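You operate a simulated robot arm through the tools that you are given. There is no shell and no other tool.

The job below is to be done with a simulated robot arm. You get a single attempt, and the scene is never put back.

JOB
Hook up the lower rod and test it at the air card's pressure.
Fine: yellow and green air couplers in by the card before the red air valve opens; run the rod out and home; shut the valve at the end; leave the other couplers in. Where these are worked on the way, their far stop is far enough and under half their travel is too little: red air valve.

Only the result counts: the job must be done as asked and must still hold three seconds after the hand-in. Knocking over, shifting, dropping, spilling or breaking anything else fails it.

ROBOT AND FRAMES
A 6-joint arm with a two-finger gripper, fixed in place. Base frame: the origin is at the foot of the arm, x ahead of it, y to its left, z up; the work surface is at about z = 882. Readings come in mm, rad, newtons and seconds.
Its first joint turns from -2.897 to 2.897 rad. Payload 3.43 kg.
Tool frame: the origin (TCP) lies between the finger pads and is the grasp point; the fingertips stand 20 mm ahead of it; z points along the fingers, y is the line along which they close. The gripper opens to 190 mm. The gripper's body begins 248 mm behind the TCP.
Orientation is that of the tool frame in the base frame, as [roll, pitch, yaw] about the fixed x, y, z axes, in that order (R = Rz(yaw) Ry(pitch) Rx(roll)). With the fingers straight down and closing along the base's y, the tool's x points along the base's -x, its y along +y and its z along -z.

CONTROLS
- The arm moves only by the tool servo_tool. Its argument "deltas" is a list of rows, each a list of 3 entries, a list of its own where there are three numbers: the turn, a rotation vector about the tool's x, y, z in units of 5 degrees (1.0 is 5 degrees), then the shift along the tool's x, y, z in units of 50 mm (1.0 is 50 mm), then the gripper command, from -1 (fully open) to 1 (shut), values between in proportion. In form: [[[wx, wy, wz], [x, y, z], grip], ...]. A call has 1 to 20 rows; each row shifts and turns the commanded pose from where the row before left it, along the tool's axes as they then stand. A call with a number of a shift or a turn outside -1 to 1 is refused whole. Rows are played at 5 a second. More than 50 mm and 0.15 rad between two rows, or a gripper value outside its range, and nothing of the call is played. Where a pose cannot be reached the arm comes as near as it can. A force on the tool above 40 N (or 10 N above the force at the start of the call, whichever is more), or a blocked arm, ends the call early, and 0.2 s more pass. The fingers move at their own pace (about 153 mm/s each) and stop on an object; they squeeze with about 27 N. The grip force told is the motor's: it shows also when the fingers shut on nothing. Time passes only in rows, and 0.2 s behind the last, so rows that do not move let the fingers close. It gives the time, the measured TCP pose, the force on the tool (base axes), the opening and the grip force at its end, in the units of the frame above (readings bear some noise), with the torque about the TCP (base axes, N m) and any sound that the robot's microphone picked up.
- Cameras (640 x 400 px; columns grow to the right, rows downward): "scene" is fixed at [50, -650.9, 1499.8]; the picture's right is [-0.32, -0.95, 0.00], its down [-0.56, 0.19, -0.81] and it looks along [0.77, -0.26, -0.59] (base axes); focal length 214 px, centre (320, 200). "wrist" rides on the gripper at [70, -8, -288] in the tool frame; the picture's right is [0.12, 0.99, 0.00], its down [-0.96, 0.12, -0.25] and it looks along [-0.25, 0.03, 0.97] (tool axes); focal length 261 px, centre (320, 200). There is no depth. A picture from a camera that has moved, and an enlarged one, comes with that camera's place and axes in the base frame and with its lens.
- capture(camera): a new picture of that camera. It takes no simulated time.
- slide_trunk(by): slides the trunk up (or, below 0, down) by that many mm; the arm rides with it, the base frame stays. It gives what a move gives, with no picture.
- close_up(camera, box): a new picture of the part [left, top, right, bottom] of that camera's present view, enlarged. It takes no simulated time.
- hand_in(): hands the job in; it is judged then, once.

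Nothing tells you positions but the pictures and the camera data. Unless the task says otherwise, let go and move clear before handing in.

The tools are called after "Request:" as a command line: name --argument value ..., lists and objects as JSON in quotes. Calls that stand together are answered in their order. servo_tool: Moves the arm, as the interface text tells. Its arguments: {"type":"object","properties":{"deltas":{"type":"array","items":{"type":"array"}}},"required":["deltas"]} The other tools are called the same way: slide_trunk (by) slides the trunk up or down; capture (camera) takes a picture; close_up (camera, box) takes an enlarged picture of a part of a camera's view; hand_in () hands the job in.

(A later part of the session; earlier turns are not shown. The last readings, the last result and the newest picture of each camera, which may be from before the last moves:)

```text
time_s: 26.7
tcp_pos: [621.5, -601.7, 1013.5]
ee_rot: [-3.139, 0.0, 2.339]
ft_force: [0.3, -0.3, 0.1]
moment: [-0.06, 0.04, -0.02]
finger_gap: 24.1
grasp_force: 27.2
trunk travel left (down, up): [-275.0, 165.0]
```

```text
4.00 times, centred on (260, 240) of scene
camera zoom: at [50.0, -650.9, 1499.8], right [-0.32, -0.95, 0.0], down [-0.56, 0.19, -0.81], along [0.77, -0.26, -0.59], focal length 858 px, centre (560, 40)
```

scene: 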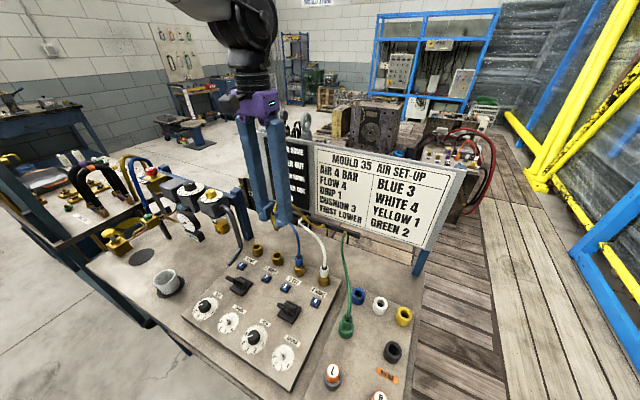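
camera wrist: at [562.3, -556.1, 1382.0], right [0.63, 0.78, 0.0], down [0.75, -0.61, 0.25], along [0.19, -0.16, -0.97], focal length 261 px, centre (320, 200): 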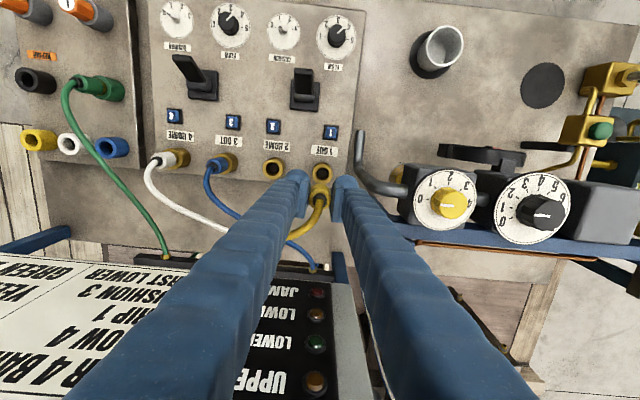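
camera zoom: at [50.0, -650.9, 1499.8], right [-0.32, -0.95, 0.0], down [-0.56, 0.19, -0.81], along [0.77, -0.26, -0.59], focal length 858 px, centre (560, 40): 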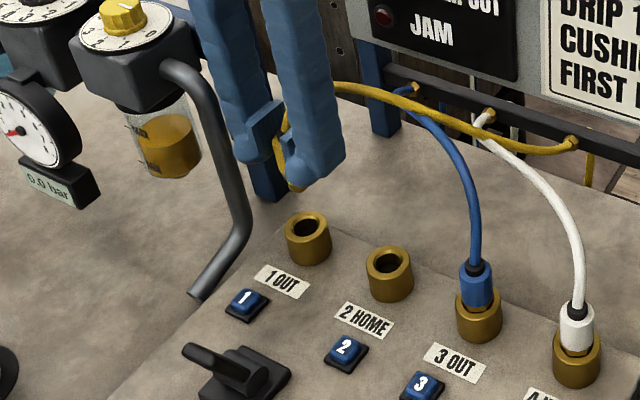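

The alignment looks within a millimetre or so. I descend a little more and check again before inserting.

Request:
servo_tool --deltas '[[[0, 0, 0], [0.02, 0, 0.3], 1], [[0, 0, 0], [0, 0, 0.2], 1], [[0, 0, 0], [0, 0, 0], 1], [[0, 0, 0], [0, 0, 0], 1]]'

Request:
close_up --camera "wrist" --box '[280, 140, 380, 240]'

Request:
close_up --camera "scene" --box '[230, 210, 310, 280]'

```text
time_s: 27.7
tcp_pos: [620.0, -599.9, 988.4]
ee_rot: [-3.139, 0.0, 2.337]
ft_force: [-0.2, 0.0, -0.6]
moment: [-0.04, -0.02, 0.01]
finger_gap: 24.2
grasp_force: 26.4
trunk travel left (down, up): [-275.0, 165.0]
```

```text
4.00 times, centred on (330, 190) of wrist
camera zoom: at [565.8, -555.2, 1276.5], right [0.63, 0.78, 0.0], down [0.75, -0.61, 0.25], along [0.19, -0.16, -0.97], focal length 1043 px, centre (280, 240)
```

zoom: 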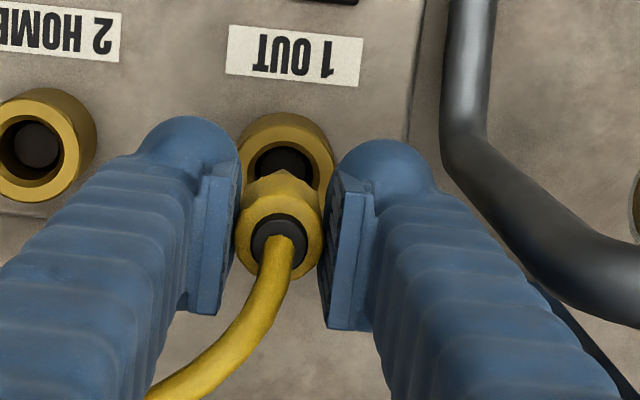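

```text
5.71 times, centred on (270, 245) of scene
camera zoom: at [50.0, -650.9, 1499.8], right [-0.32, -0.95, 0.0], down [-0.56, 0.19, -0.81], along [0.77, -0.26, -0.59], focal length 1226 px, centre (606, -57)
```

zoom: 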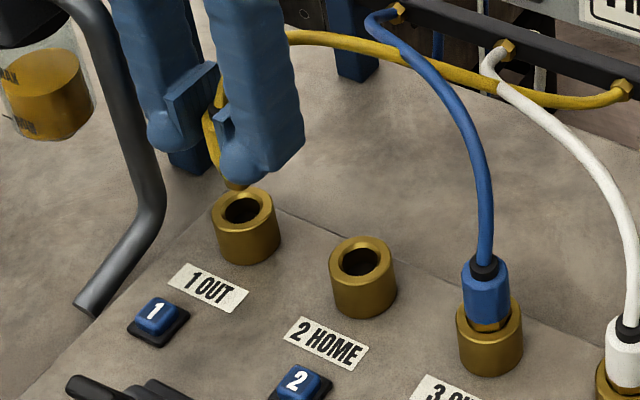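

Alignment appears good in both views. I insert slowly in small steps.

Request:
servo_tool --deltas '[[[0, 0, 0], [0, 0.01, 0.16], 1], [[0, 0, 0], [0, 0, 0.16], 1], [[0, 0, 0], [0, 0, 0.12], 1], [[0, 0, 0], [0, 0, 0.1], 1], [[0, 0, 0], [0, 0, 0], 1]]'

Request:
close_up --camera "wrist" --box '[280, 140, 380, 240]'

Request:
close_up --camera "scene" --box '[230, 210, 310, 280]'

```text
time_s: 28.9
tcp_pos: [619.4, -598.8, 961.0]
ee_rot: [-3.139, 0.0, 2.339]
ft_force: [-0.6, 4.8, -0.3]
moment: [0.27, -0.06, 0.03]
finger_gap: 24.3
grasp_force: 26.8
trunk travel left (down, up): [-275.0, 165.0]
```

```text
4.00 times, centred on (330, 190) of wrist
camera zoom: at [564.9, -554.4, 1249.0], right [0.63, 0.78, 0.0], down [0.75, -0.61, 0.25], along [0.19, -0.16, -0.97], focal length 1043 px, centre (280, 240)
```

zoom: 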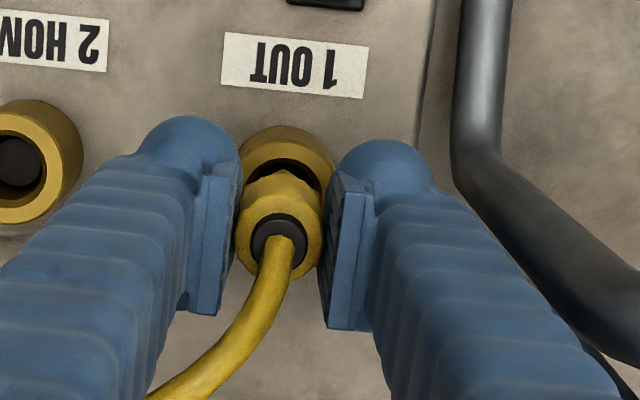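

```text
5.71 times, centred on (270, 245) of scene
camera zoom: at [50.0, -650.9, 1499.8], right [-0.32, -0.95, 0.0], down [-0.56, 0.19, -0.81], along [0.77, -0.26, -0.59], focal length 1226 px, centre (606, -57)
```

zoom: 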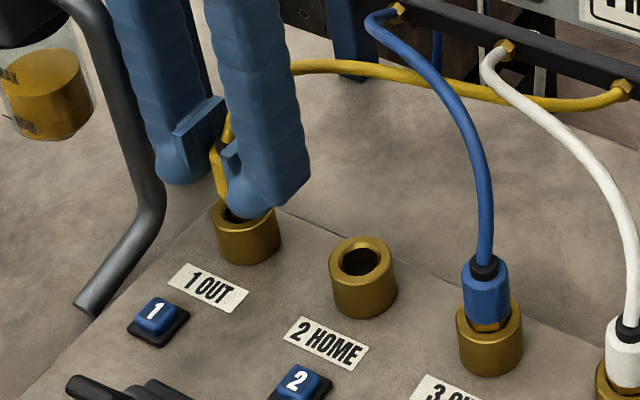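

There is a slight sideways force in +y, so the nose is inside the port but off by about a millimetre; I correct and press on.

Request:
servo_tool --deltas '[[[0, 0, 0], [0.015, 0.02, 0], 1], [[0, 0, 0], [0, 0, 0], 1]]'

```text
time_s: 29.5
tcp_pos: [620.8, -599.5, 959.8]
ee_rot: [-3.139, 0.0, 2.338]
ft_force: [-2.8, 2.3, -1.2]
moment: [0.12, 0.15, -0.01]
finger_gap: 24.2
grasp_force: 27.2
trunk travel left (down, up): [-275.0, 165.0]
```

Request:
servo_tool --deltas '[[[0, 0, 0], [0.025, 0, 0.06], 1], [[0, 0, 0], [0, 0, 0.08], 1], [[0, 0, 0], [0, 0, 0], 1]]'

Request:
close_up --camera "wrist" --box '[280, 140, 380, 240]'

Request:
close_up --camera "scene" --box '[230, 210, 310, 280]'

```text
time_s: 30.3
tcp_pos: [620.0, -598.7, 954.8]
ee_rot: [-3.139, 0.001, 2.34]
ft_force: [0.4, -1.0, 2.4]
moment: [-0.05, -0.03, 0.02]
finger_gap: 24.2
grasp_force: 27.1
trunk travel left (down, up): [-275.0, 165.0]
```

```text
4.00 times, centred on (330, 190) of wrist
camera zoom: at [565.5, -553.0, 1242.3], right [0.63, 0.78, 0.0], down [0.75, -0.61, 0.25], along [0.19, -0.16, -0.97], focal length 1043 px, centre (280, 240)
```

zoom: 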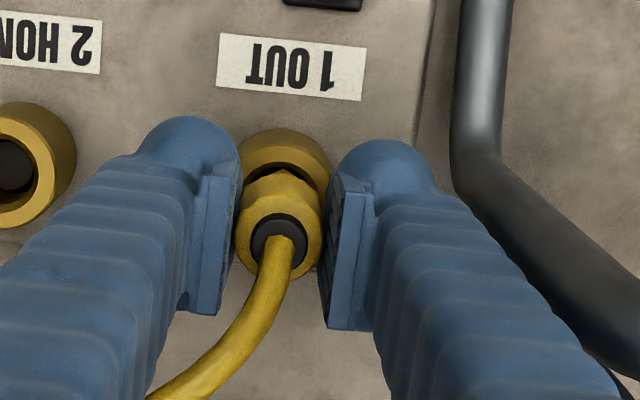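

```text
5.71 times, centred on (270, 245) of scene
camera zoom: at [50.0, -650.9, 1499.8], right [-0.32, -0.95, 0.0], down [-0.56, 0.19, -0.81], along [0.77, -0.26, -0.59], focal length 1226 px, centre (606, -57)
```

zoom: 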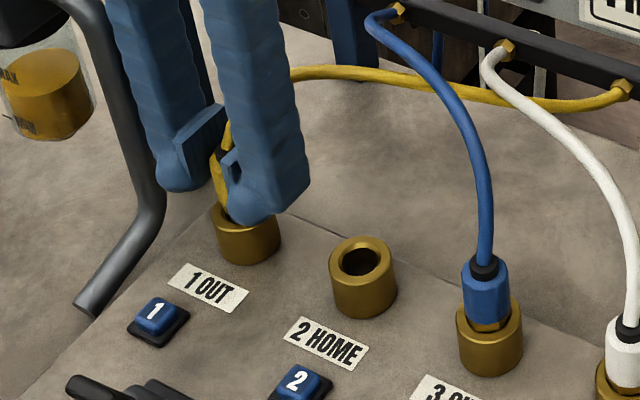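

Request:
servo_tool --deltas '[[[0, 0, 0], [0, 0, 0.08], 1], [[0, 0, 0], [0, 0, 0.08], 1], [[0, 0, 0], [0, 0, 0], 1]]'

Request:
close_up --camera "scene" --box '[230, 210, 310, 280]'

```text
time_s: 31.1
tcp_pos: [618.9, -597.7, 949.6]
ee_rot: [-3.141, 0.003, 2.338]
ft_force: [2.2, -0.5, 24.0]
moment: [-0.07, -0.09, -0.04]
finger_gap: 24.5
grasp_force: 27.2
trunk travel left (down, up): [-275.0, 165.0]
```

```text
5.71 times, centred on (270, 245) of scene
camera zoom: at [50.0, -650.9, 1499.8], right [-0.32, -0.95, 0.0], down [-0.56, 0.19, -0.81], along [0.77, -0.26, -0.59], focal length 1226 px, centre (606, -57)
```

zoom: 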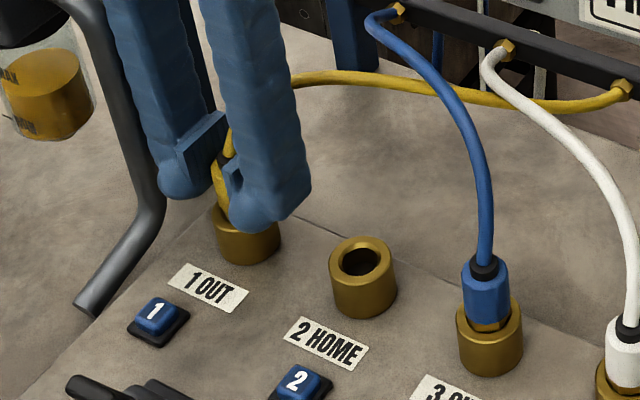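

24 N at seat depth; I press slightly further to see whether it clicks home.

Request:
servo_tool --deltas '[[[0, 0, 0], [0, 0, 0.03], 1], [[0, 0, 0], [0, 0, 0.03], 1], [[0, 0, 0], [0, 0, 0], 1]]'

Request:
close_up --camera "wrist" --box '[280, 140, 380, 240]'

Request:
close_up --camera "scene" --box '[240, 210, 320, 280]'

```text
time_s: 31.9
tcp_pos: [617.9, -598.5, 944.6]
ee_rot: [-3.139, 0.002, 2.338]
ft_force: [1.2, -1.0, 24.8]
moment: [-0.1, -0.1, -0.01]
finger_gap: 24.3
grasp_force: 26.9
trunk travel left (down, up): [-275.0, 165.0]
```

```text
4.00 times, centred on (330, 190) of wrist
camera zoom: at [564.2, -552.2, 1232.5], right [0.63, 0.78, 0.0], down [0.75, -0.61, 0.25], along [0.19, -0.16, -0.97], focal length 1043 px, centre (280, 240)
```

zoom: 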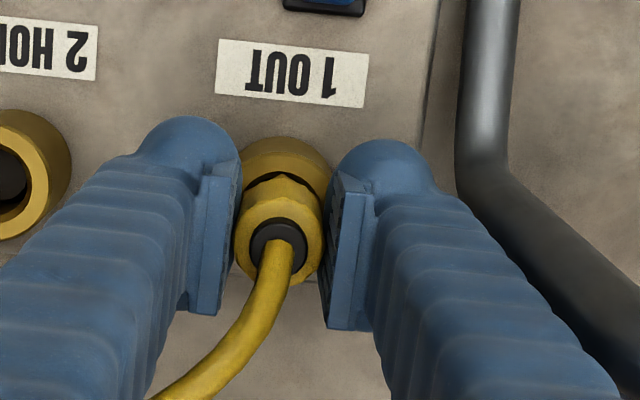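

```text
5.71 times, centred on (280, 245) of scene
camera zoom: at [50.0, -650.9, 1499.8], right [-0.32, -0.95, 0.0], down [-0.56, 0.19, -0.81], along [0.77, -0.26, -0.59], focal length 1226 px, centre (549, -57)
```

zoom: 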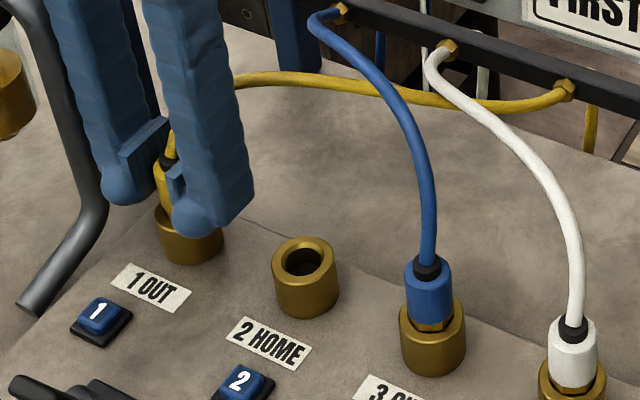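

Request:
servo_tool --deltas '[[[0, 0, 0], [0, 0, 0.04], 1], [[0, 0, 0], [0, 0, 0.04], 1], [[0, 0, 0], [0, 0, 0], 1]]'

Request:
close_up --camera "wrist" --box '[280, 140, 380, 240]'

Request:
close_up --camera "scene" --box '[240, 210, 320, 280]'

```text
time_s: 32.7
tcp_pos: [619.5, -597.8, 938.9]
ee_rot: [-3.139, 0.003, 2.339]
ft_force: [0.3, 0.8, 23.4]
moment: [0.05, -0.03, -0.01]
finger_gap: 23.9
grasp_force: 27.5
trunk travel left (down, up): [-275.0, 165.0]
```

```text
4.00 times, centred on (330, 190) of wrist
camera zoom: at [564.2, -552.2, 1228.1], right [0.63, 0.78, 0.0], down [0.75, -0.61, 0.25], along [0.19, -0.16, -0.97], focal length 1043 px, centre (280, 240)
```

zoom: 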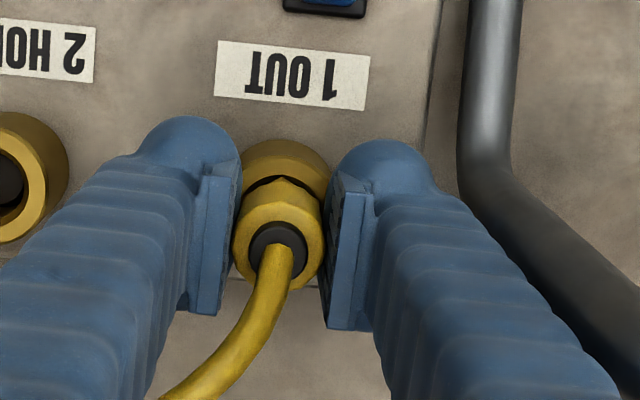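

```text
5.71 times, centred on (280, 245) of scene
camera zoom: at [50.0, -650.9, 1499.8], right [-0.32, -0.95, 0.0], down [-0.56, 0.19, -0.81], along [0.77, -0.26, -0.59], focal length 1226 px, centre (549, -57)
```

zoom: 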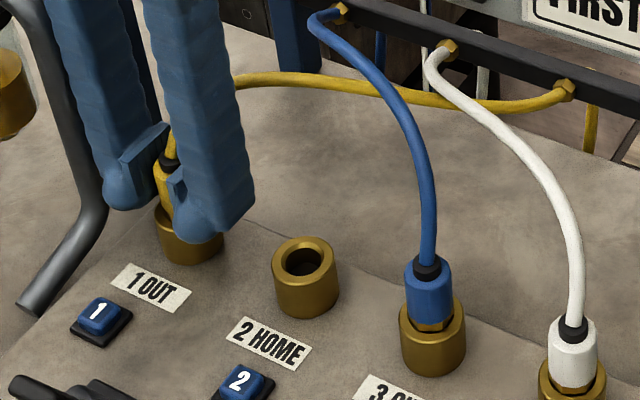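

The plug no longer moves down while the fingers slide — it appears seated at the same height as blue. I release and check.

Request:
servo_tool --deltas '[[[0, 0, 0], [0, 0, -0.1], 1], [[0, 0, 0], [0, 0, -0.02], 0.5], [[0, 0, 0], [0, 0, 0], 0.5], [[0, 0, 0], [0, 0, 0], 0.5]]'

Request:
close_up --camera "wrist" --box '[280, 140, 380, 240]'

Request:
close_up --camera "scene" --box '[240, 210, 320, 280]'

```text
time_s: 33.7
tcp_pos: [621.0, -598.5, 945.0]
ee_rot: [-3.139, 0.002, 2.338]
ft_force: [0.0, -0.4, -0.7]
moment: [-0.04, 0.02, -0.02]
finger_gap: 47.5
grasp_force: 0.0
trunk travel left (down, up): [-275.0, 165.0]
```

```text
4.00 times, centred on (330, 190) of wrist
camera zoom: at [565.5, -553.2, 1232.9], right [0.63, 0.78, 0.0], down [0.75, -0.61, 0.25], along [0.19, -0.16, -0.97], focal length 1043 px, centre (280, 240)
```

zoom: 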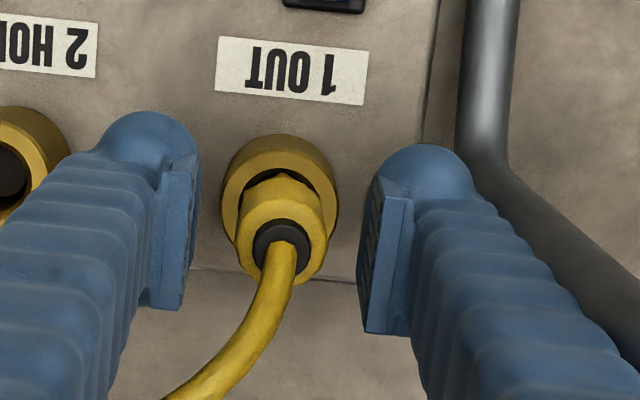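

```text
5.71 times, centred on (280, 245) of scene
camera zoom: at [50.0, -650.9, 1499.8], right [-0.32, -0.95, 0.0], down [-0.56, 0.19, -0.81], along [0.77, -0.26, -0.59], focal length 1226 px, centre (549, -57)
```

zoom: 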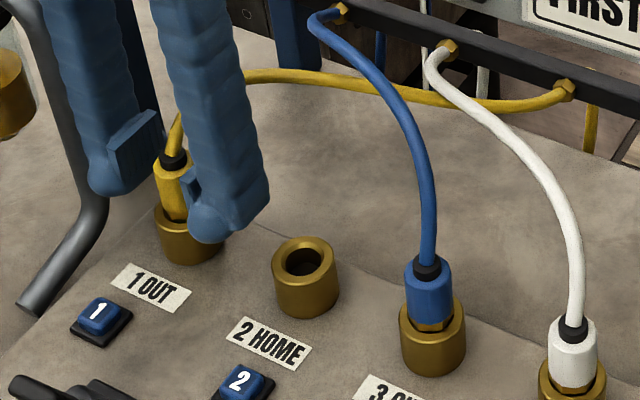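

Request:
close_up --camera "scene" --box '[250, 225, 290, 260]'

Request:
close_up --camera "scene" --box '[280, 245, 320, 280]'

Request:
close_up --camera "scene" --box '[300, 255, 340, 290]'

```text
11.43 times, centred on (270, 242) of scene
camera zoom: at [50.0, -650.9, 1499.8], right [-0.32, -0.95, 0.0], down [-0.56, 0.19, -0.81], along [0.77, -0.26, -0.59], focal length 2451 px, centre (891, -286)
```

zoom: 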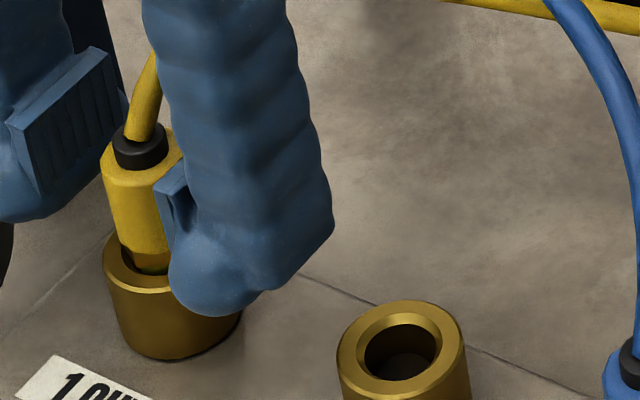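

```text
11.43 times, centred on (300, 262) of scene
camera zoom: at [50.0, -650.9, 1499.8], right [-0.32, -0.95, 0.0], down [-0.56, 0.19, -0.81], along [0.77, -0.26, -0.59], focal length 2451 px, centre (549, -514)
```

zoom: 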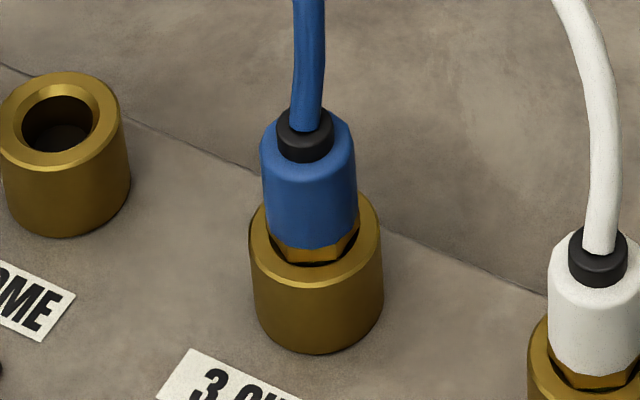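

```text
11.43 times, centred on (320, 272) of scene
camera zoom: at [50.0, -650.9, 1499.8], right [-0.32, -0.95, 0.0], down [-0.56, 0.19, -0.81], along [0.77, -0.26, -0.59], focal length 2451 px, centre (320, -629)
```

zoom: 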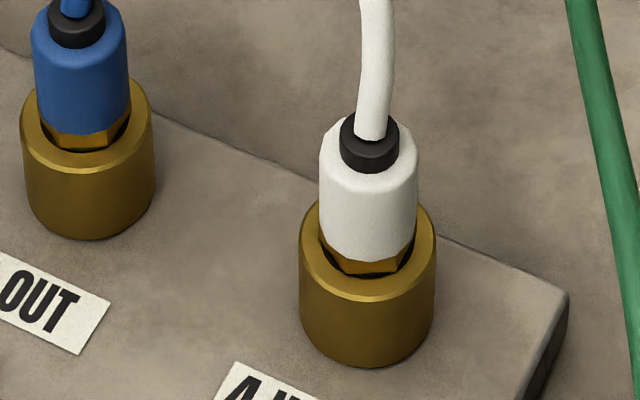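

I raise the gripper clear to see the seat properly.

Request:
servo_tool --deltas '[[[0, 0, 0], [0, 0, -0.6], 0.4], [[0, 0, 0], [0, 0, -0.9], 0.4], [[0, 0, 0], [0, 0, -0.9], 0.4], [[0, 0, 0], [0.5, -0.5, 0], 0.4], [[0, 0, 0], [0.9, 0, 0], 0.4], [[0, 0, 0], [0, 0, 0], 0.4]]'

Request:
close_up --camera "scene" --box '[250, 225, 290, 260]'

Request:
capture --camera "wrist"

Request:
capture --camera "scene"

```text
time_s: 35.1
tcp_pos: [554.0, -562.7, 1066.3]
ee_rot: [-3.14, 0.001, 2.337]
ft_force: [0.2, 0.8, -0.1]
moment: [-0.2, 0.06, -0.03]
finger_gap: 57.0
grasp_force: 0.1
trunk travel left (down, up): [-275.0, 165.0]
```

```text
11.43 times, centred on (270, 242) of scene
camera zoom: at [50.0, -650.9, 1499.8], right [-0.32, -0.95, 0.0], down [-0.56, 0.19, -0.81], along [0.77, -0.26, -0.59], focal length 2451 px, centre (891, -286)
```

zoom: 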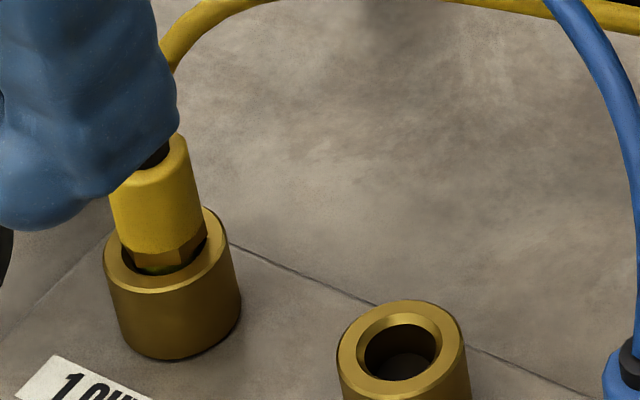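

```text
taken
camera wrist: at [499.0, -517.8, 1353.5], right [0.63, 0.78, 0.0], down [0.75, -0.61, 0.25], along [0.19, -0.16, -0.97], focal length 261 px, centre (320, 200)
```

wrist: 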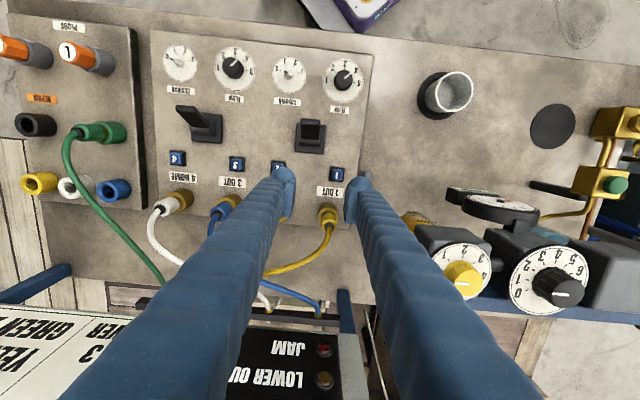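

```text
taken
```

scene: 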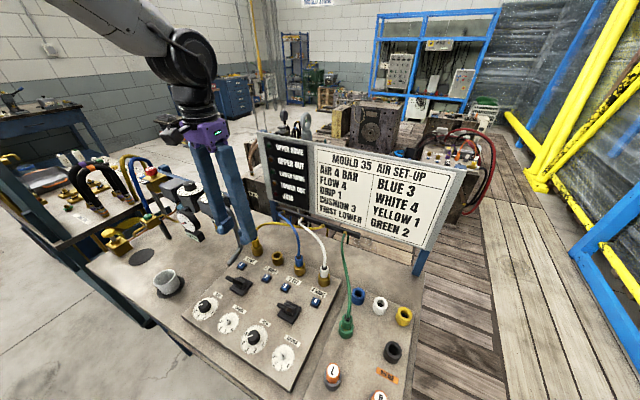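

Yellow looks seated like white, but my first release lifted slightly with the grip closed; I'll regrip, press once more and open in place.

Request:
servo_tool --deltas '[[[0, 0, 0], [-0.9, 0, 0], 0.4], [[0, 0, 0], [-0.54, 0.46, 0], 0.4], [[0, 0, 0], [0, 0, 0.9], 0.4], [[0, 0, 0], [0, 0, 0.9], 0.4], [[0, 0, 0], [0, 0, 0.4], 0.4], [[0, 0, 0], [0, 0, 0], 0.4], [[0, 0, 0], [0, 0, 0], 1], [[0, 0, 0], [0, 0, 0], 1], [[0, 0, 0], [0, 0, 0], 1]]'

Request:
close_up --camera "wrist" --box '[280, 140, 380, 240]'

```text
time_s: 37.1
tcp_pos: [620.4, -600.8, 955.7]
ee_rot: [-3.14, 0.002, 2.339]
ft_force: [2.7, 4.0, -2.6]
moment: [0.2, -0.02, 0.03]
finger_gap: 24.2
grasp_force: 27.1
trunk travel left (down, up): [-275.0, 165.0]
```

```text
4.00 times, centred on (330, 190) of wrist
camera zoom: at [565.6, -555.5, 1243.2], right [0.63, 0.78, 0.0], down [0.75, -0.61, 0.25], along [0.19, -0.16, -0.97], focal length 1043 px, centre (280, 240)
```

zoom: 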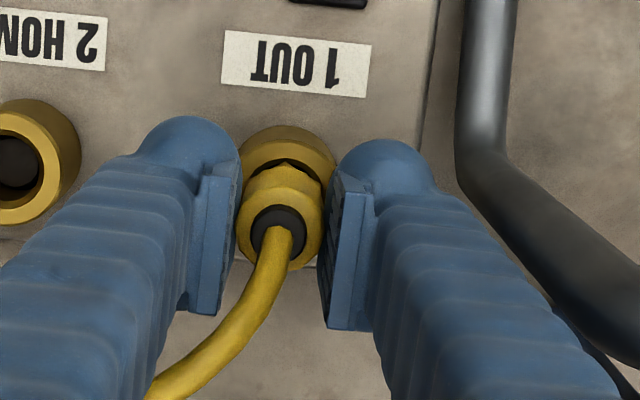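

Request:
servo_tool --deltas '[[[0, 0, 0], [0.005, 0.025, 0], 1], [[0, 0, 0], [0, 0, 0.06], 1], [[0, 0, 0], [0, 0, 0.06], 1], [[0, 0, 0], [0, 0, 0], 1]]'

Request:
close_up --camera "scene" --box '[250, 225, 290, 260]'

```text
time_s: 38.1
tcp_pos: [621.3, -600.9, 952.5]
ee_rot: [-3.14, 0.004, 2.339]
ft_force: [2.7, -1.3, 24.3]
moment: [-0.09, -0.13, -0.05]
finger_gap: 24.4
grasp_force: 26.5
trunk travel left (down, up): [-275.0, 165.0]
```

```text
11.43 times, centred on (270, 242) of scene
camera zoom: at [50.0, -650.9, 1499.8], right [-0.32, -0.95, 0.0], down [-0.56, 0.19, -0.81], along [0.77, -0.26, -0.59], focal length 2451 px, centre (891, -286)
```

zoom: 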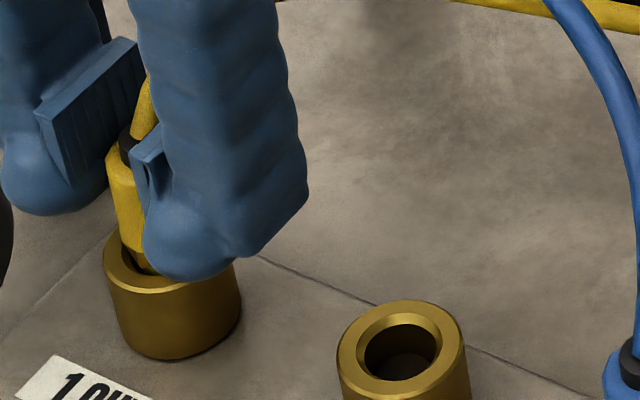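

It was bottomed already (immediate 24 N). I open in place and back off.

Request:
servo_tool --deltas '[[[0, 0, 0], [0, 0, -0.02], 1], [[0, 0, 0], [0, 0, 0], 0.4], [[0, 0, 0], [0, 0, 0], 0.4], [[0, 0, 0], [0, 0, 0], 0.4], [[0, 0, 0], [0, 0, -0.6], 0.4], [[0, 0, 0], [0, 0, -0.9], 0.4], [[0, 0, 0], [0, 0, -0.9], 0.4], [[0, 0, 0], [0.5, -0.8, 0], 0.4], [[0, 0, 0], [0.4, -0.9, 0], 0.4], [[0, 0, 0], [0, -0.9, 0], 0.4], [[0, 0, 0], [0, 0, 0], 0.4]]'

Request:
close_up --camera "scene" --box '[240, 220, 300, 270]'

Request:
capture --camera "wrist"

```text
time_s: 40.5
tcp_pos: [495.0, -658.6, 1069.0]
ee_rot: [-3.14, 0.001, 2.339]
ft_force: [-0.4, -0.9, -0.8]
moment: [0.13, -0.05, -0.01]
finger_gap: 57.1
grasp_force: 0.1
trunk travel left (down, up): [-275.0, 165.0]
```

```text
8.00 times, centred on (270, 245) of scene
camera zoom: at [50.0, -650.9, 1499.8], right [-0.32, -0.95, 0.0], down [-0.56, 0.19, -0.81], along [0.77, -0.26, -0.59], focal length 1716 px, centre (720, -160)
```

zoom: 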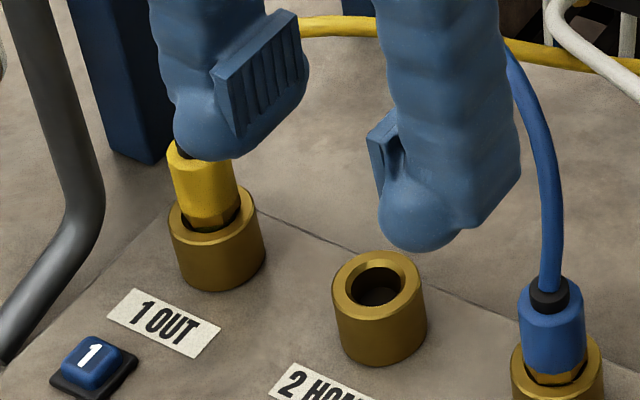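

```text
taken
camera wrist: at [440.1, -613.3, 1357.6], right [0.63, 0.78, 0.0], down [0.75, -0.61, 0.25], along [0.19, -0.16, -0.97], focal length 261 px, centre (320, 200)
```

wrist: 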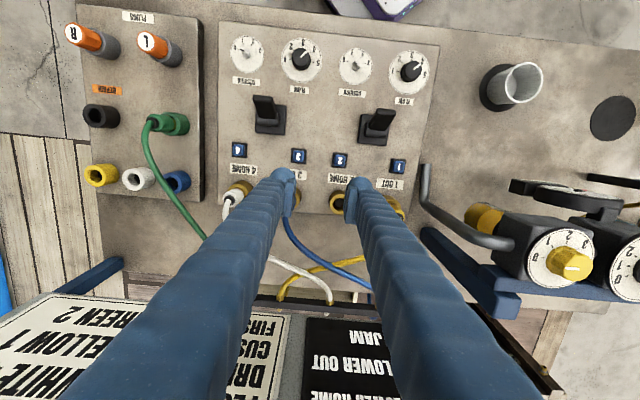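

Yellow is in port 1. Now to the green coupler at ≈ (270.5,-796).

Request:
servo_tool --deltas '[[[0, 0, 0], [0.19, -0.857, 0], 0.4], [[0, 0, 0], [0.19, -0.857, 0], 0.4], [[0, 0, 0], [0.19, -0.857, 0], 0.4], [[0, 0, 0], [0.19, -0.857, 0], 0.4], [[0, 0, 0], [0.19, -0.857, 0], 0.4], [[0, 0, 0], [0.19, -0.857, 0], 0.4], [[0, 0, 0], [0, 0, 0], 0.4], [[0, 0, 0], [0, 0, 0], 0.4]]'

Request:
close_up --camera "wrist" --box '[260, 130, 420, 270]'

Request:
close_up --camera "scene" --box '[240, 220, 300, 270]'

```text
time_s: 42.3
tcp_pos: [271.2, -794.6, 1070.0]
ee_rot: [-3.139, 0.0, 2.339]
ft_force: [-0.3, 0.3, -0.5]
moment: [-0.03, 0.03, 0.0]
finger_gap: 57.1
grasp_force: 0.0
trunk travel left (down, up): [-275.0, 165.0]
```

```text
2.86 times, centred on (340, 200) of wrist
camera zoom: at [215.6, -749.8, 1357.9], right [0.63, 0.78, 0.0], down [0.75, -0.61, 0.25], along [0.19, -0.16, -0.97], focal length 745 px, centre (263, 200)
```

zoom: 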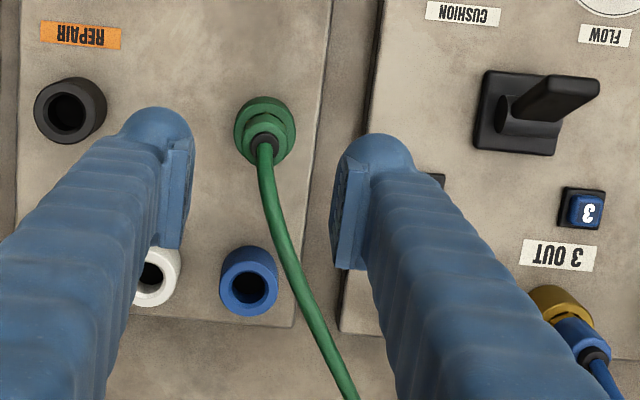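

```text
8.00 times, centred on (270, 245) of scene
camera zoom: at [50.0, -650.9, 1499.8], right [-0.32, -0.95, 0.0], down [-0.56, 0.19, -0.81], along [0.77, -0.26, -0.59], focal length 1716 px, centre (720, -160)
```

zoom: 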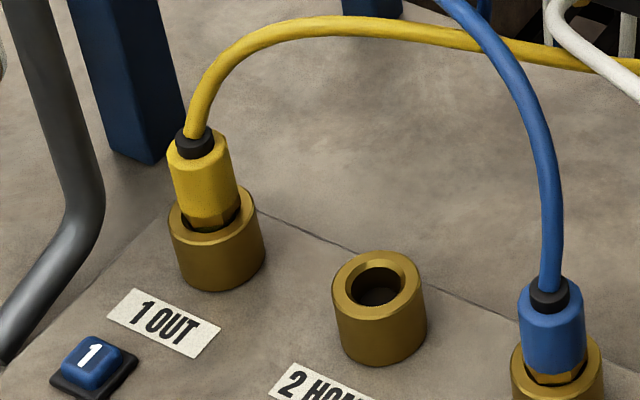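

Green is right below. I descend and grip it.

Request:
servo_tool --deltas '[[[0, 0, 0], [-0.02, 0.01, 0.6], 0.4], [[0, 0, 0], [0, 0, 0.6], 0.4], [[0, 0, 0], [0, 0, 0.6], 0.4], [[0, 0, 0], [0, 0, 0.4], 0.4], [[0, 0, 0], [0, 0, 0.2], 0.4], [[0, 0, 0], [0, 0, 0], 0.4]]'

Request:
close_up --camera "wrist" --box '[280, 140, 380, 240]'

Request:
close_up --camera "scene" --box '[310, 280, 390, 350]'

```text
time_s: 43.7
tcp_pos: [272.3, -797.6, 951.2]
ee_rot: [-3.141, 0.001, 2.339]
ft_force: [-0.6, -0.9, 0.6]
moment: [0.02, -0.01, -0.01]
finger_gap: 56.7
grasp_force: 0.2
trunk travel left (down, up): [-275.0, 165.0]
```

```text
4.00 times, centred on (330, 190) of wrist
camera zoom: at [217.3, -751.6, 1238.7], right [0.63, 0.78, 0.0], down [0.75, -0.61, 0.25], along [0.19, -0.16, -0.97], focal length 1043 px, centre (280, 240)
```

zoom: 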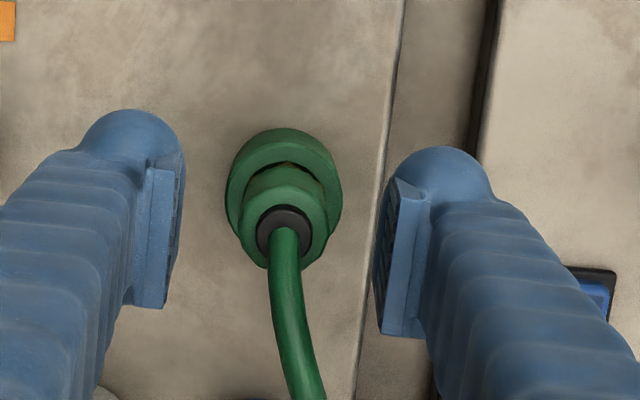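

```text
5.71 times, centred on (350, 315) of scene
camera zoom: at [50.0, -650.9, 1499.8], right [-0.32, -0.95, 0.0], down [-0.56, 0.19, -0.81], along [0.77, -0.26, -0.59], focal length 1226 px, centre (149, -457)
```

zoom: 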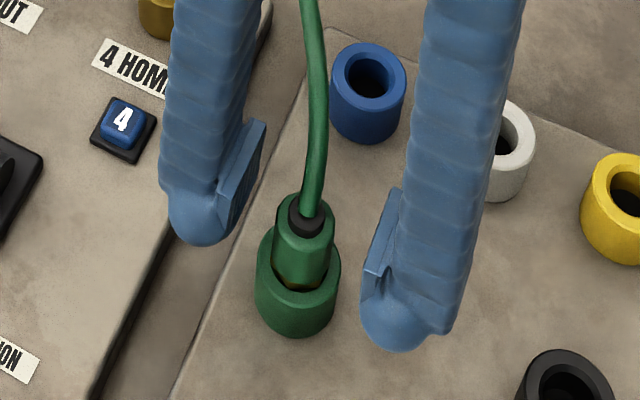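

Request:
servo_tool --deltas '[[[0, 0, 0], [0.025, 0.025, 0.02], 0.4], [[0, 0, 0], [0, 0, 0], 0.4], [[0, 0, 0], [0, 0, 0], 1], [[0, 0, 0], [0, 0, 0], 1], [[0, 0, 0], [0, 0, 0], 1], [[0, 0, 0], [0, 0, 0], 1]]'

Request:
close_up --camera "wrist" --box '[280, 140, 380, 240]'

```text
time_s: 45.1
tcp_pos: [271.9, -795.8, 950.7]
ee_rot: [-3.141, -0.001, 2.338]
ft_force: [0.3, 1.1, -0.1]
moment: [-0.02, 0.05, -0.02]
finger_gap: 24.2
grasp_force: 26.6
trunk travel left (down, up): [-275.0, 165.0]
```

```text
4.00 times, centred on (330, 190) of wrist
camera zoom: at [217.2, -749.8, 1237.9], right [0.63, 0.78, 0.0], down [0.75, -0.61, 0.25], along [0.19, -0.16, -0.97], focal length 1043 px, centre (280, 240)
```

zoom: 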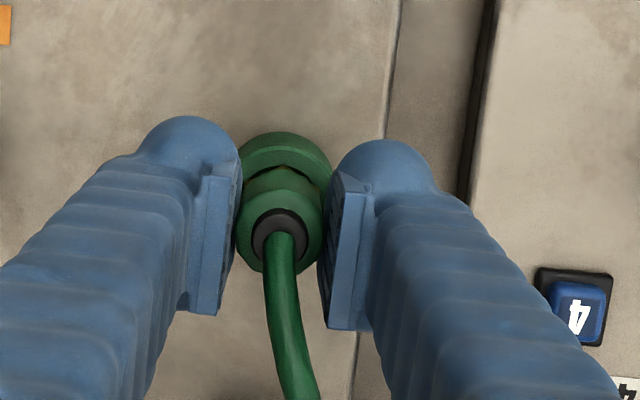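

Green is held; lifting high and carrying it toward port 2 at ≈ (561,-663).

Request:
servo_tool --deltas '[[[0, 0, 0], [0, 0, -0.3], 1], [[0, 0, 0], [0, 0, -0.6], 1], [[0, 0, 0], [0, 0, -0.9], 1], [[0, 0, 0], [0, 0, -0.9], 1], [[0, 0, 0], [0, 0, -0.9], 1], [[0, 0, 0], [-0.1, 0.85, 0], 1], [[0, 0, 0], [-0.2, 0.85, 0], 1], [[0, 0, 0], [-0.3, 0.85, 0], 1], [[0, 0, 0], [-0.4, 0.85, 0], 1], [[0, 0, 0], [-0.5, 0.85, 0], 1], [[0, 0, 0], [-0.3, 0.85, 0], 1], [[0, 0, 0], [-0.2, 0.85, 0], 1], [[0, 0, 0], [0, 0, 0], 1], [[0, 0, 0], [0, 0, 0], 1]]'

Request:
capture --camera "wrist"

Request:
capture --camera "scene"

```text
time_s: 48.1
tcp_pos: [556.6, -659.4, 1131.0]
ee_rot: [-3.14, 0.0, 2.338]
ft_force: [0.1, -0.2, -1.1]
moment: [0.04, 0.01, -0.03]
finger_gap: 24.2
grasp_force: 26.6
trunk travel left (down, up): [-275.0, 165.0]
```

```text
taken
camera wrist: at [501.6, -614.1, 1418.5], right [0.63, 0.78, 0.0], down [0.75, -0.61, 0.25], along [0.19, -0.16, -0.97], focal length 261 px, centre (320, 200)
```

wrist: 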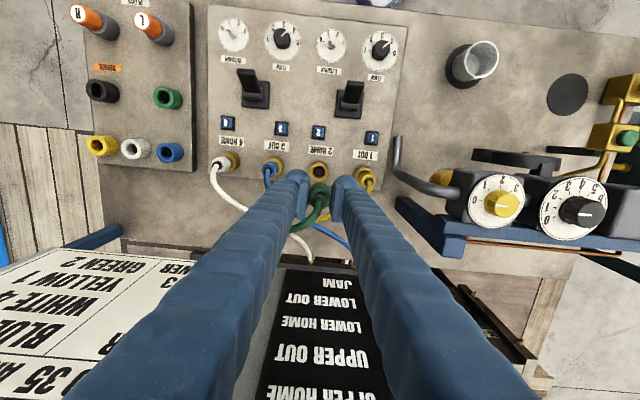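

```text
taken
```

scene: 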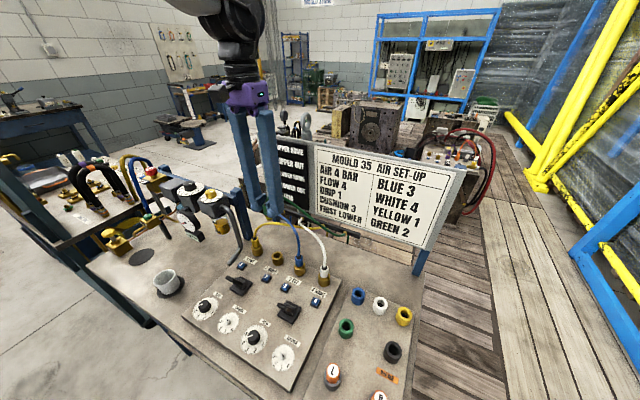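

Request:
servo_tool --deltas '[[[0, 0, 0], [-0.11, 0.015, 0.5], 1], [[0, 0, 0], [0, 0, 0.9], 1], [[0, 0, 0], [0, 0, 0.9], 1], [[0, 0, 0], [0, 0, 0], 1], [[0, 0, 0], [0, 0, 0], 1]]'

Request:
close_up --camera "wrist" --box '[260, 130, 420, 270]'

Request:
close_up --camera "scene" --box '[240, 210, 320, 280]'

```text
time_s: 49.3
tcp_pos: [560.3, -663.7, 1014.0]
ee_rot: [-3.139, -0.001, 2.339]
ft_force: [0.5, -0.1, -0.2]
moment: [-0.02, 0.0, 0.0]
finger_gap: 24.3
grasp_force: 27.4
trunk travel left (down, up): [-275.0, 165.0]
```

```text
2.86 times, centred on (340, 200) of wrist
camera zoom: at [505.2, -617.6, 1302.3], right [0.63, 0.78, 0.0], down [0.75, -0.61, 0.25], along [0.19, -0.16, -0.97], focal length 745 px, centre (263, 200)
```

zoom: 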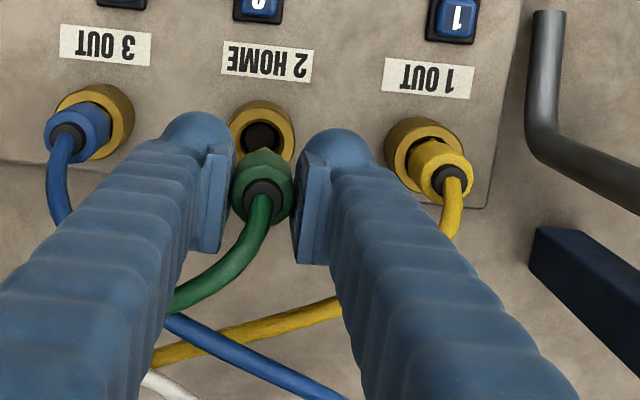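

```text
5.71 times, centred on (280, 245) of scene
camera zoom: at [50.0, -650.9, 1499.8], right [-0.32, -0.95, 0.0], down [-0.56, 0.19, -0.81], along [0.77, -0.26, -0.59], focal length 1226 px, centre (549, -57)
```

zoom: 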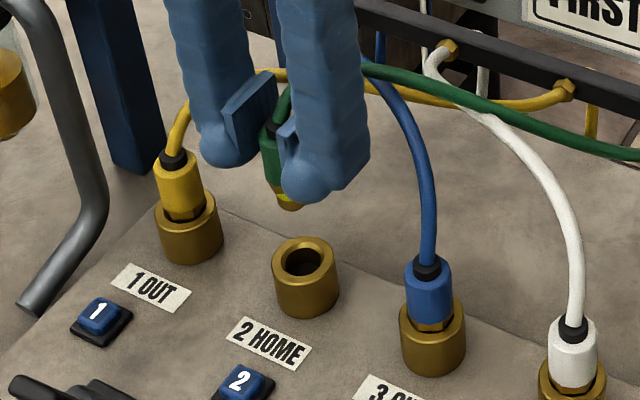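

Small correction over port 2, then down to just above the rim.

Request:
servo_tool --deltas '[[[0, 0, 0], [0.03, -0.035, 0.3], 1], [[0, 0, 0], [0, 0, 0.25], 1], [[0, 0, 0], [0, 0, 0], 1], [[0, 0, 0], [0, 0, 0], 1]]'

Request:
close_up --camera "wrist" --box '[280, 140, 380, 240]'

Request:
close_up --camera "scene" --box '[260, 225, 310, 270]'

```text
time_s: 50.3
tcp_pos: [558.0, -663.2, 987.0]
ee_rot: [3.141, 0.001, 2.34]
ft_force: [-0.7, -0.3, -1.1]
moment: [0.0, 0.02, -0.01]
finger_gap: 23.9
grasp_force: 26.6
trunk travel left (down, up): [-275.0, 165.0]
```

```text
4.00 times, centred on (330, 190) of wrist
camera zoom: at [503.3, -617.7, 1275.0], right [0.63, 0.78, 0.0], down [0.75, -0.61, 0.25], along [0.19, -0.16, -0.97], focal length 1043 px, centre (280, 240)
```

zoom: 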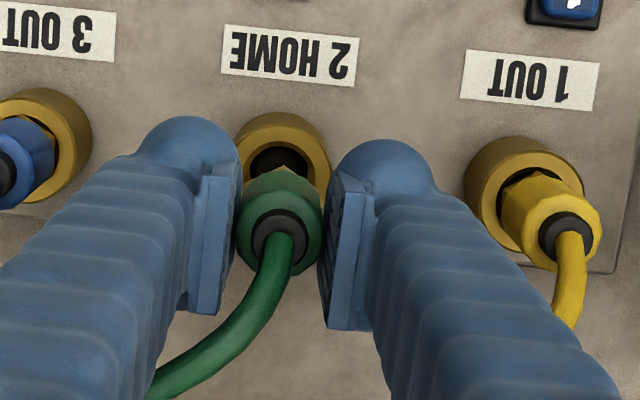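

```text
8.89 times, centred on (285, 248) of scene
camera zoom: at [50.0, -650.9, 1499.8], right [-0.32, -0.95, 0.0], down [-0.56, 0.19, -0.81], along [0.77, -0.26, -0.59], focal length 1906 px, centre (631, -222)
```

zoom: 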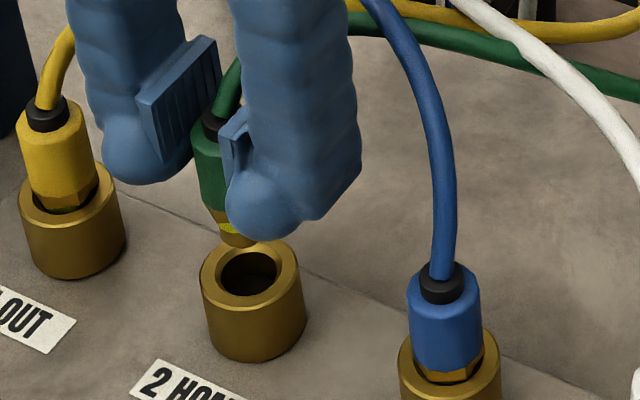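

Request:
servo_tool --deltas '[[[0, 0, 0], [0.03, 0.008, 0.16], 1], [[0, 0, 0], [0, 0, 0.16], 1], [[0, 0, 0], [0, 0, 0.16], 1], [[0, 0, 0], [0, 0, 0], 1]]'

Request:
close_up --camera "scene" --box '[260, 225, 310, 270]'

```text
time_s: 51.3
tcp_pos: [558.5, -663.0, 963.2]
ee_rot: [-3.138, -0.002, 2.339]
ft_force: [-0.7, 0.2, -0.4]
moment: [0.01, -0.01, -0.02]
finger_gap: 24.2
grasp_force: 26.8
trunk travel left (down, up): [-275.0, 165.0]
```

```text
8.89 times, centred on (285, 248) of scene
camera zoom: at [50.0, -650.9, 1499.8], right [-0.32, -0.95, 0.0], down [-0.56, 0.19, -0.81], along [0.77, -0.26, -0.59], focal length 1906 px, centre (631, -222)
```

zoom: 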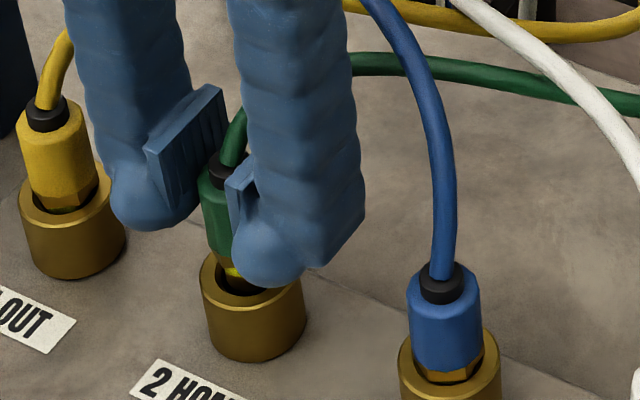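

Clean entry with no side force. I press down to the seat.

Request:
servo_tool --deltas '[[[0, 0, 0], [0, 0, 0.1], 1], [[0, 0, 0], [0, 0, 0.08], 1], [[0, 0, 0], [0, 0, 0.06], 1], [[0, 0, 0], [0, 0, 0.04], 1], [[0, 0, 0], [0, 0, 0], 1]]'

Request:
close_up --camera "scene" --box '[260, 225, 310, 270]'

```text
time_s: 52.5
tcp_pos: [557.3, -662.3, 950.9]
ee_rot: [-3.141, 0.002, 2.338]
ft_force: [-0.5, 0.1, 18.4]
moment: [0.03, 0.01, -0.04]
finger_gap: 24.1
grasp_force: 26.5
trunk travel left (down, up): [-275.0, 165.0]
```

```text
8.89 times, centred on (285, 248) of scene
camera zoom: at [50.0, -650.9, 1499.8], right [-0.32, -0.95, 0.0], down [-0.56, 0.19, -0.81], along [0.77, -0.26, -0.59], focal length 1906 px, centre (631, -222)
```

zoom: 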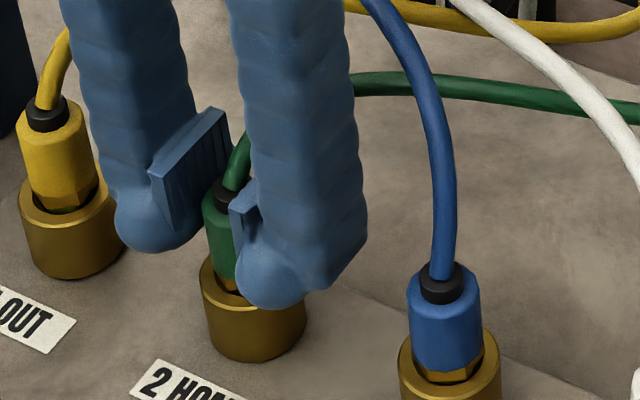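

Request:
servo_tool --deltas '[[[0, 0, 0], [0, 0, 0.04], 1], [[0, 0, 0], [0, 0, 0.03], 1], [[0, 0, 0], [0, 0, 0], 1]]'

Request:
servo_tool --deltas '[[[0, 0, 0], [0, 0, -0.02], 1], [[0, 0, 0], [0, 0, 0], 0.5], [[0, 0, 0], [0, 0, 0], 0.5], [[0, 0, 0], [0, 0, 0], 0.5], [[0, 0, 0], [0, 0, -0.6], 0.5], [[0, 0, 0], [0, 0, -0.9], 0.5], [[0, 0, 0], [0, 0, -0.9], 0.5], [[0, 0, 0], [0.9, 0, 0], 0.5], [[0, 0, 0], [0.9, 0, 0], 0.5], [[0, 0, 0], [0, 0, 0], 0.5]]'

Request:
capture --camera "wrist"

Request:
close_up --camera "scene" --box '[245, 220, 345, 290]'

```text
time_s: 53.3
tcp_pos: [557.2, -661.1, 947.4]
ee_rot: [-3.14, 0.005, 2.34]
ft_force: [1.8, -1.5, 24.9]
moment: [-0.1, -0.15, 0.01]
finger_gap: 24.1
grasp_force: 27.5
trunk travel left (down, up): [-275.0, 165.0]
```

```text
time_s: 55.5
tcp_pos: [494.3, -597.9, 1066.7]
ee_rot: [-3.14, -0.001, 2.338]
ft_force: [0.7, -1.0, 0.5]
moment: [0.03, 0.03, 0.0]
finger_gap: 47.8
grasp_force: 0.1
trunk travel left (down, up): [-275.0, 165.0]
```

```text
taken
camera wrist: at [440.3, -551.9, 1355.0], right [0.63, 0.78, 0.0], down [0.75, -0.61, 0.25], along [0.19, -0.16, -0.97], focal length 261 px, centre (320, 200)
```

wrist: 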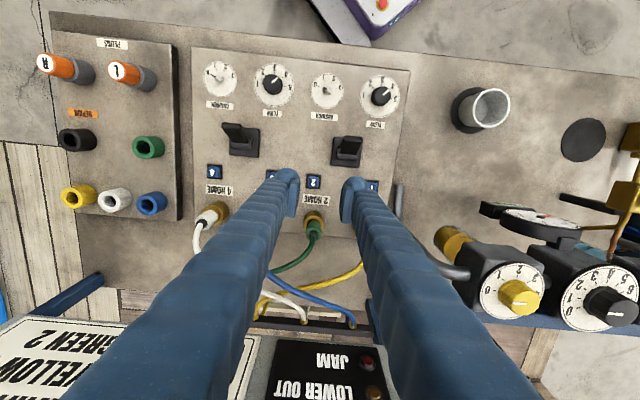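

```text
5.71 times, centred on (295, 255) of scene
camera zoom: at [50.0, -650.9, 1499.8], right [-0.32, -0.95, 0.0], down [-0.56, 0.19, -0.81], along [0.77, -0.26, -0.59], focal length 1226 px, centre (463, -114)
```

zoom: 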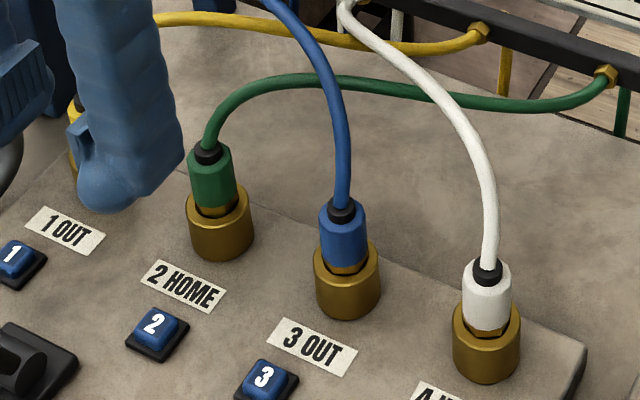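

Both couplers are in. Now I rise and go above the regulator (≈ 772,-429) to read the dial from above.

Request:
servo_tool --deltas '[[[0, 0, 0], [0, 0, -0.95], 0.4], [[0, 0, 0], [0, 0, -0.95], 0.4], [[0, 0, 0], [0, 0, -0.95], 0.4], [[0, 0, 0], [-0.2, 0.9, -0.2], 0.4], [[0, 0, 0], [-0.2, 0.9, 0], 0.4], [[0, 0, 0], [-0.2, 0.9, 0], 0.4], [[0, 0, 0], [-0.2, 0.9, 0], 0.4], [[0, 0, 0], [-0.2, 0.9, 0], 0.4], [[0, 0, 0], [-0.2, 0.9, 0], 0.4], [[0, 0, 0], [-0.2, 0.9, 0], 0.4], [[0, 0, 0], [0, 0, 0], 0.4], [[0, 0, 0], [0, 0, 0], 0.4]]'

Request:
capture --camera "wrist"

Request:
capture --camera "scene"

```text
time_s: 58.1
tcp_pos: [769.8, -428.7, 1217.2]
ee_rot: [-3.14, -0.002, 2.338]
ft_force: [0.1, -0.4, 0.7]
moment: [0.04, 0.03, -0.03]
finger_gap: 57.1
grasp_force: 0.0
trunk travel left (down, up): [-275.0, 165.0]
```

```text
taken
camera wrist: at [716.3, -383.1, 1506.0], right [0.63, 0.78, 0.0], down [0.75, -0.61, 0.25], along [0.19, -0.16, -0.97], focal length 261 px, centre (320, 200)
```

wrist: 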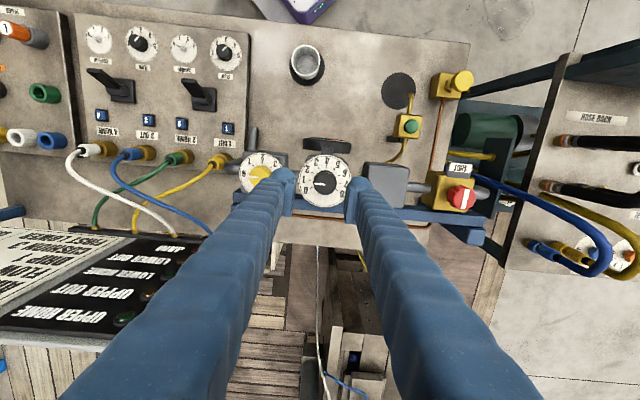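

```text
taken
```

scene: 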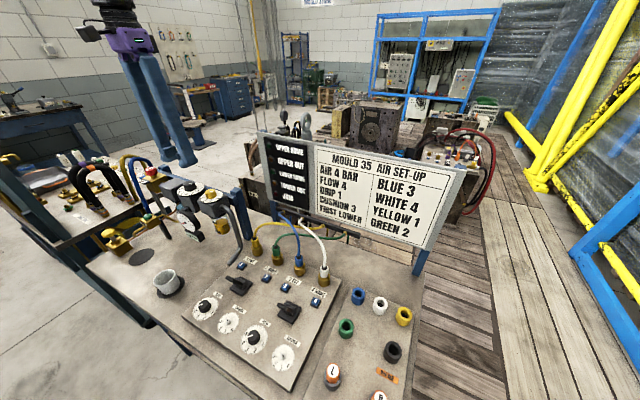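

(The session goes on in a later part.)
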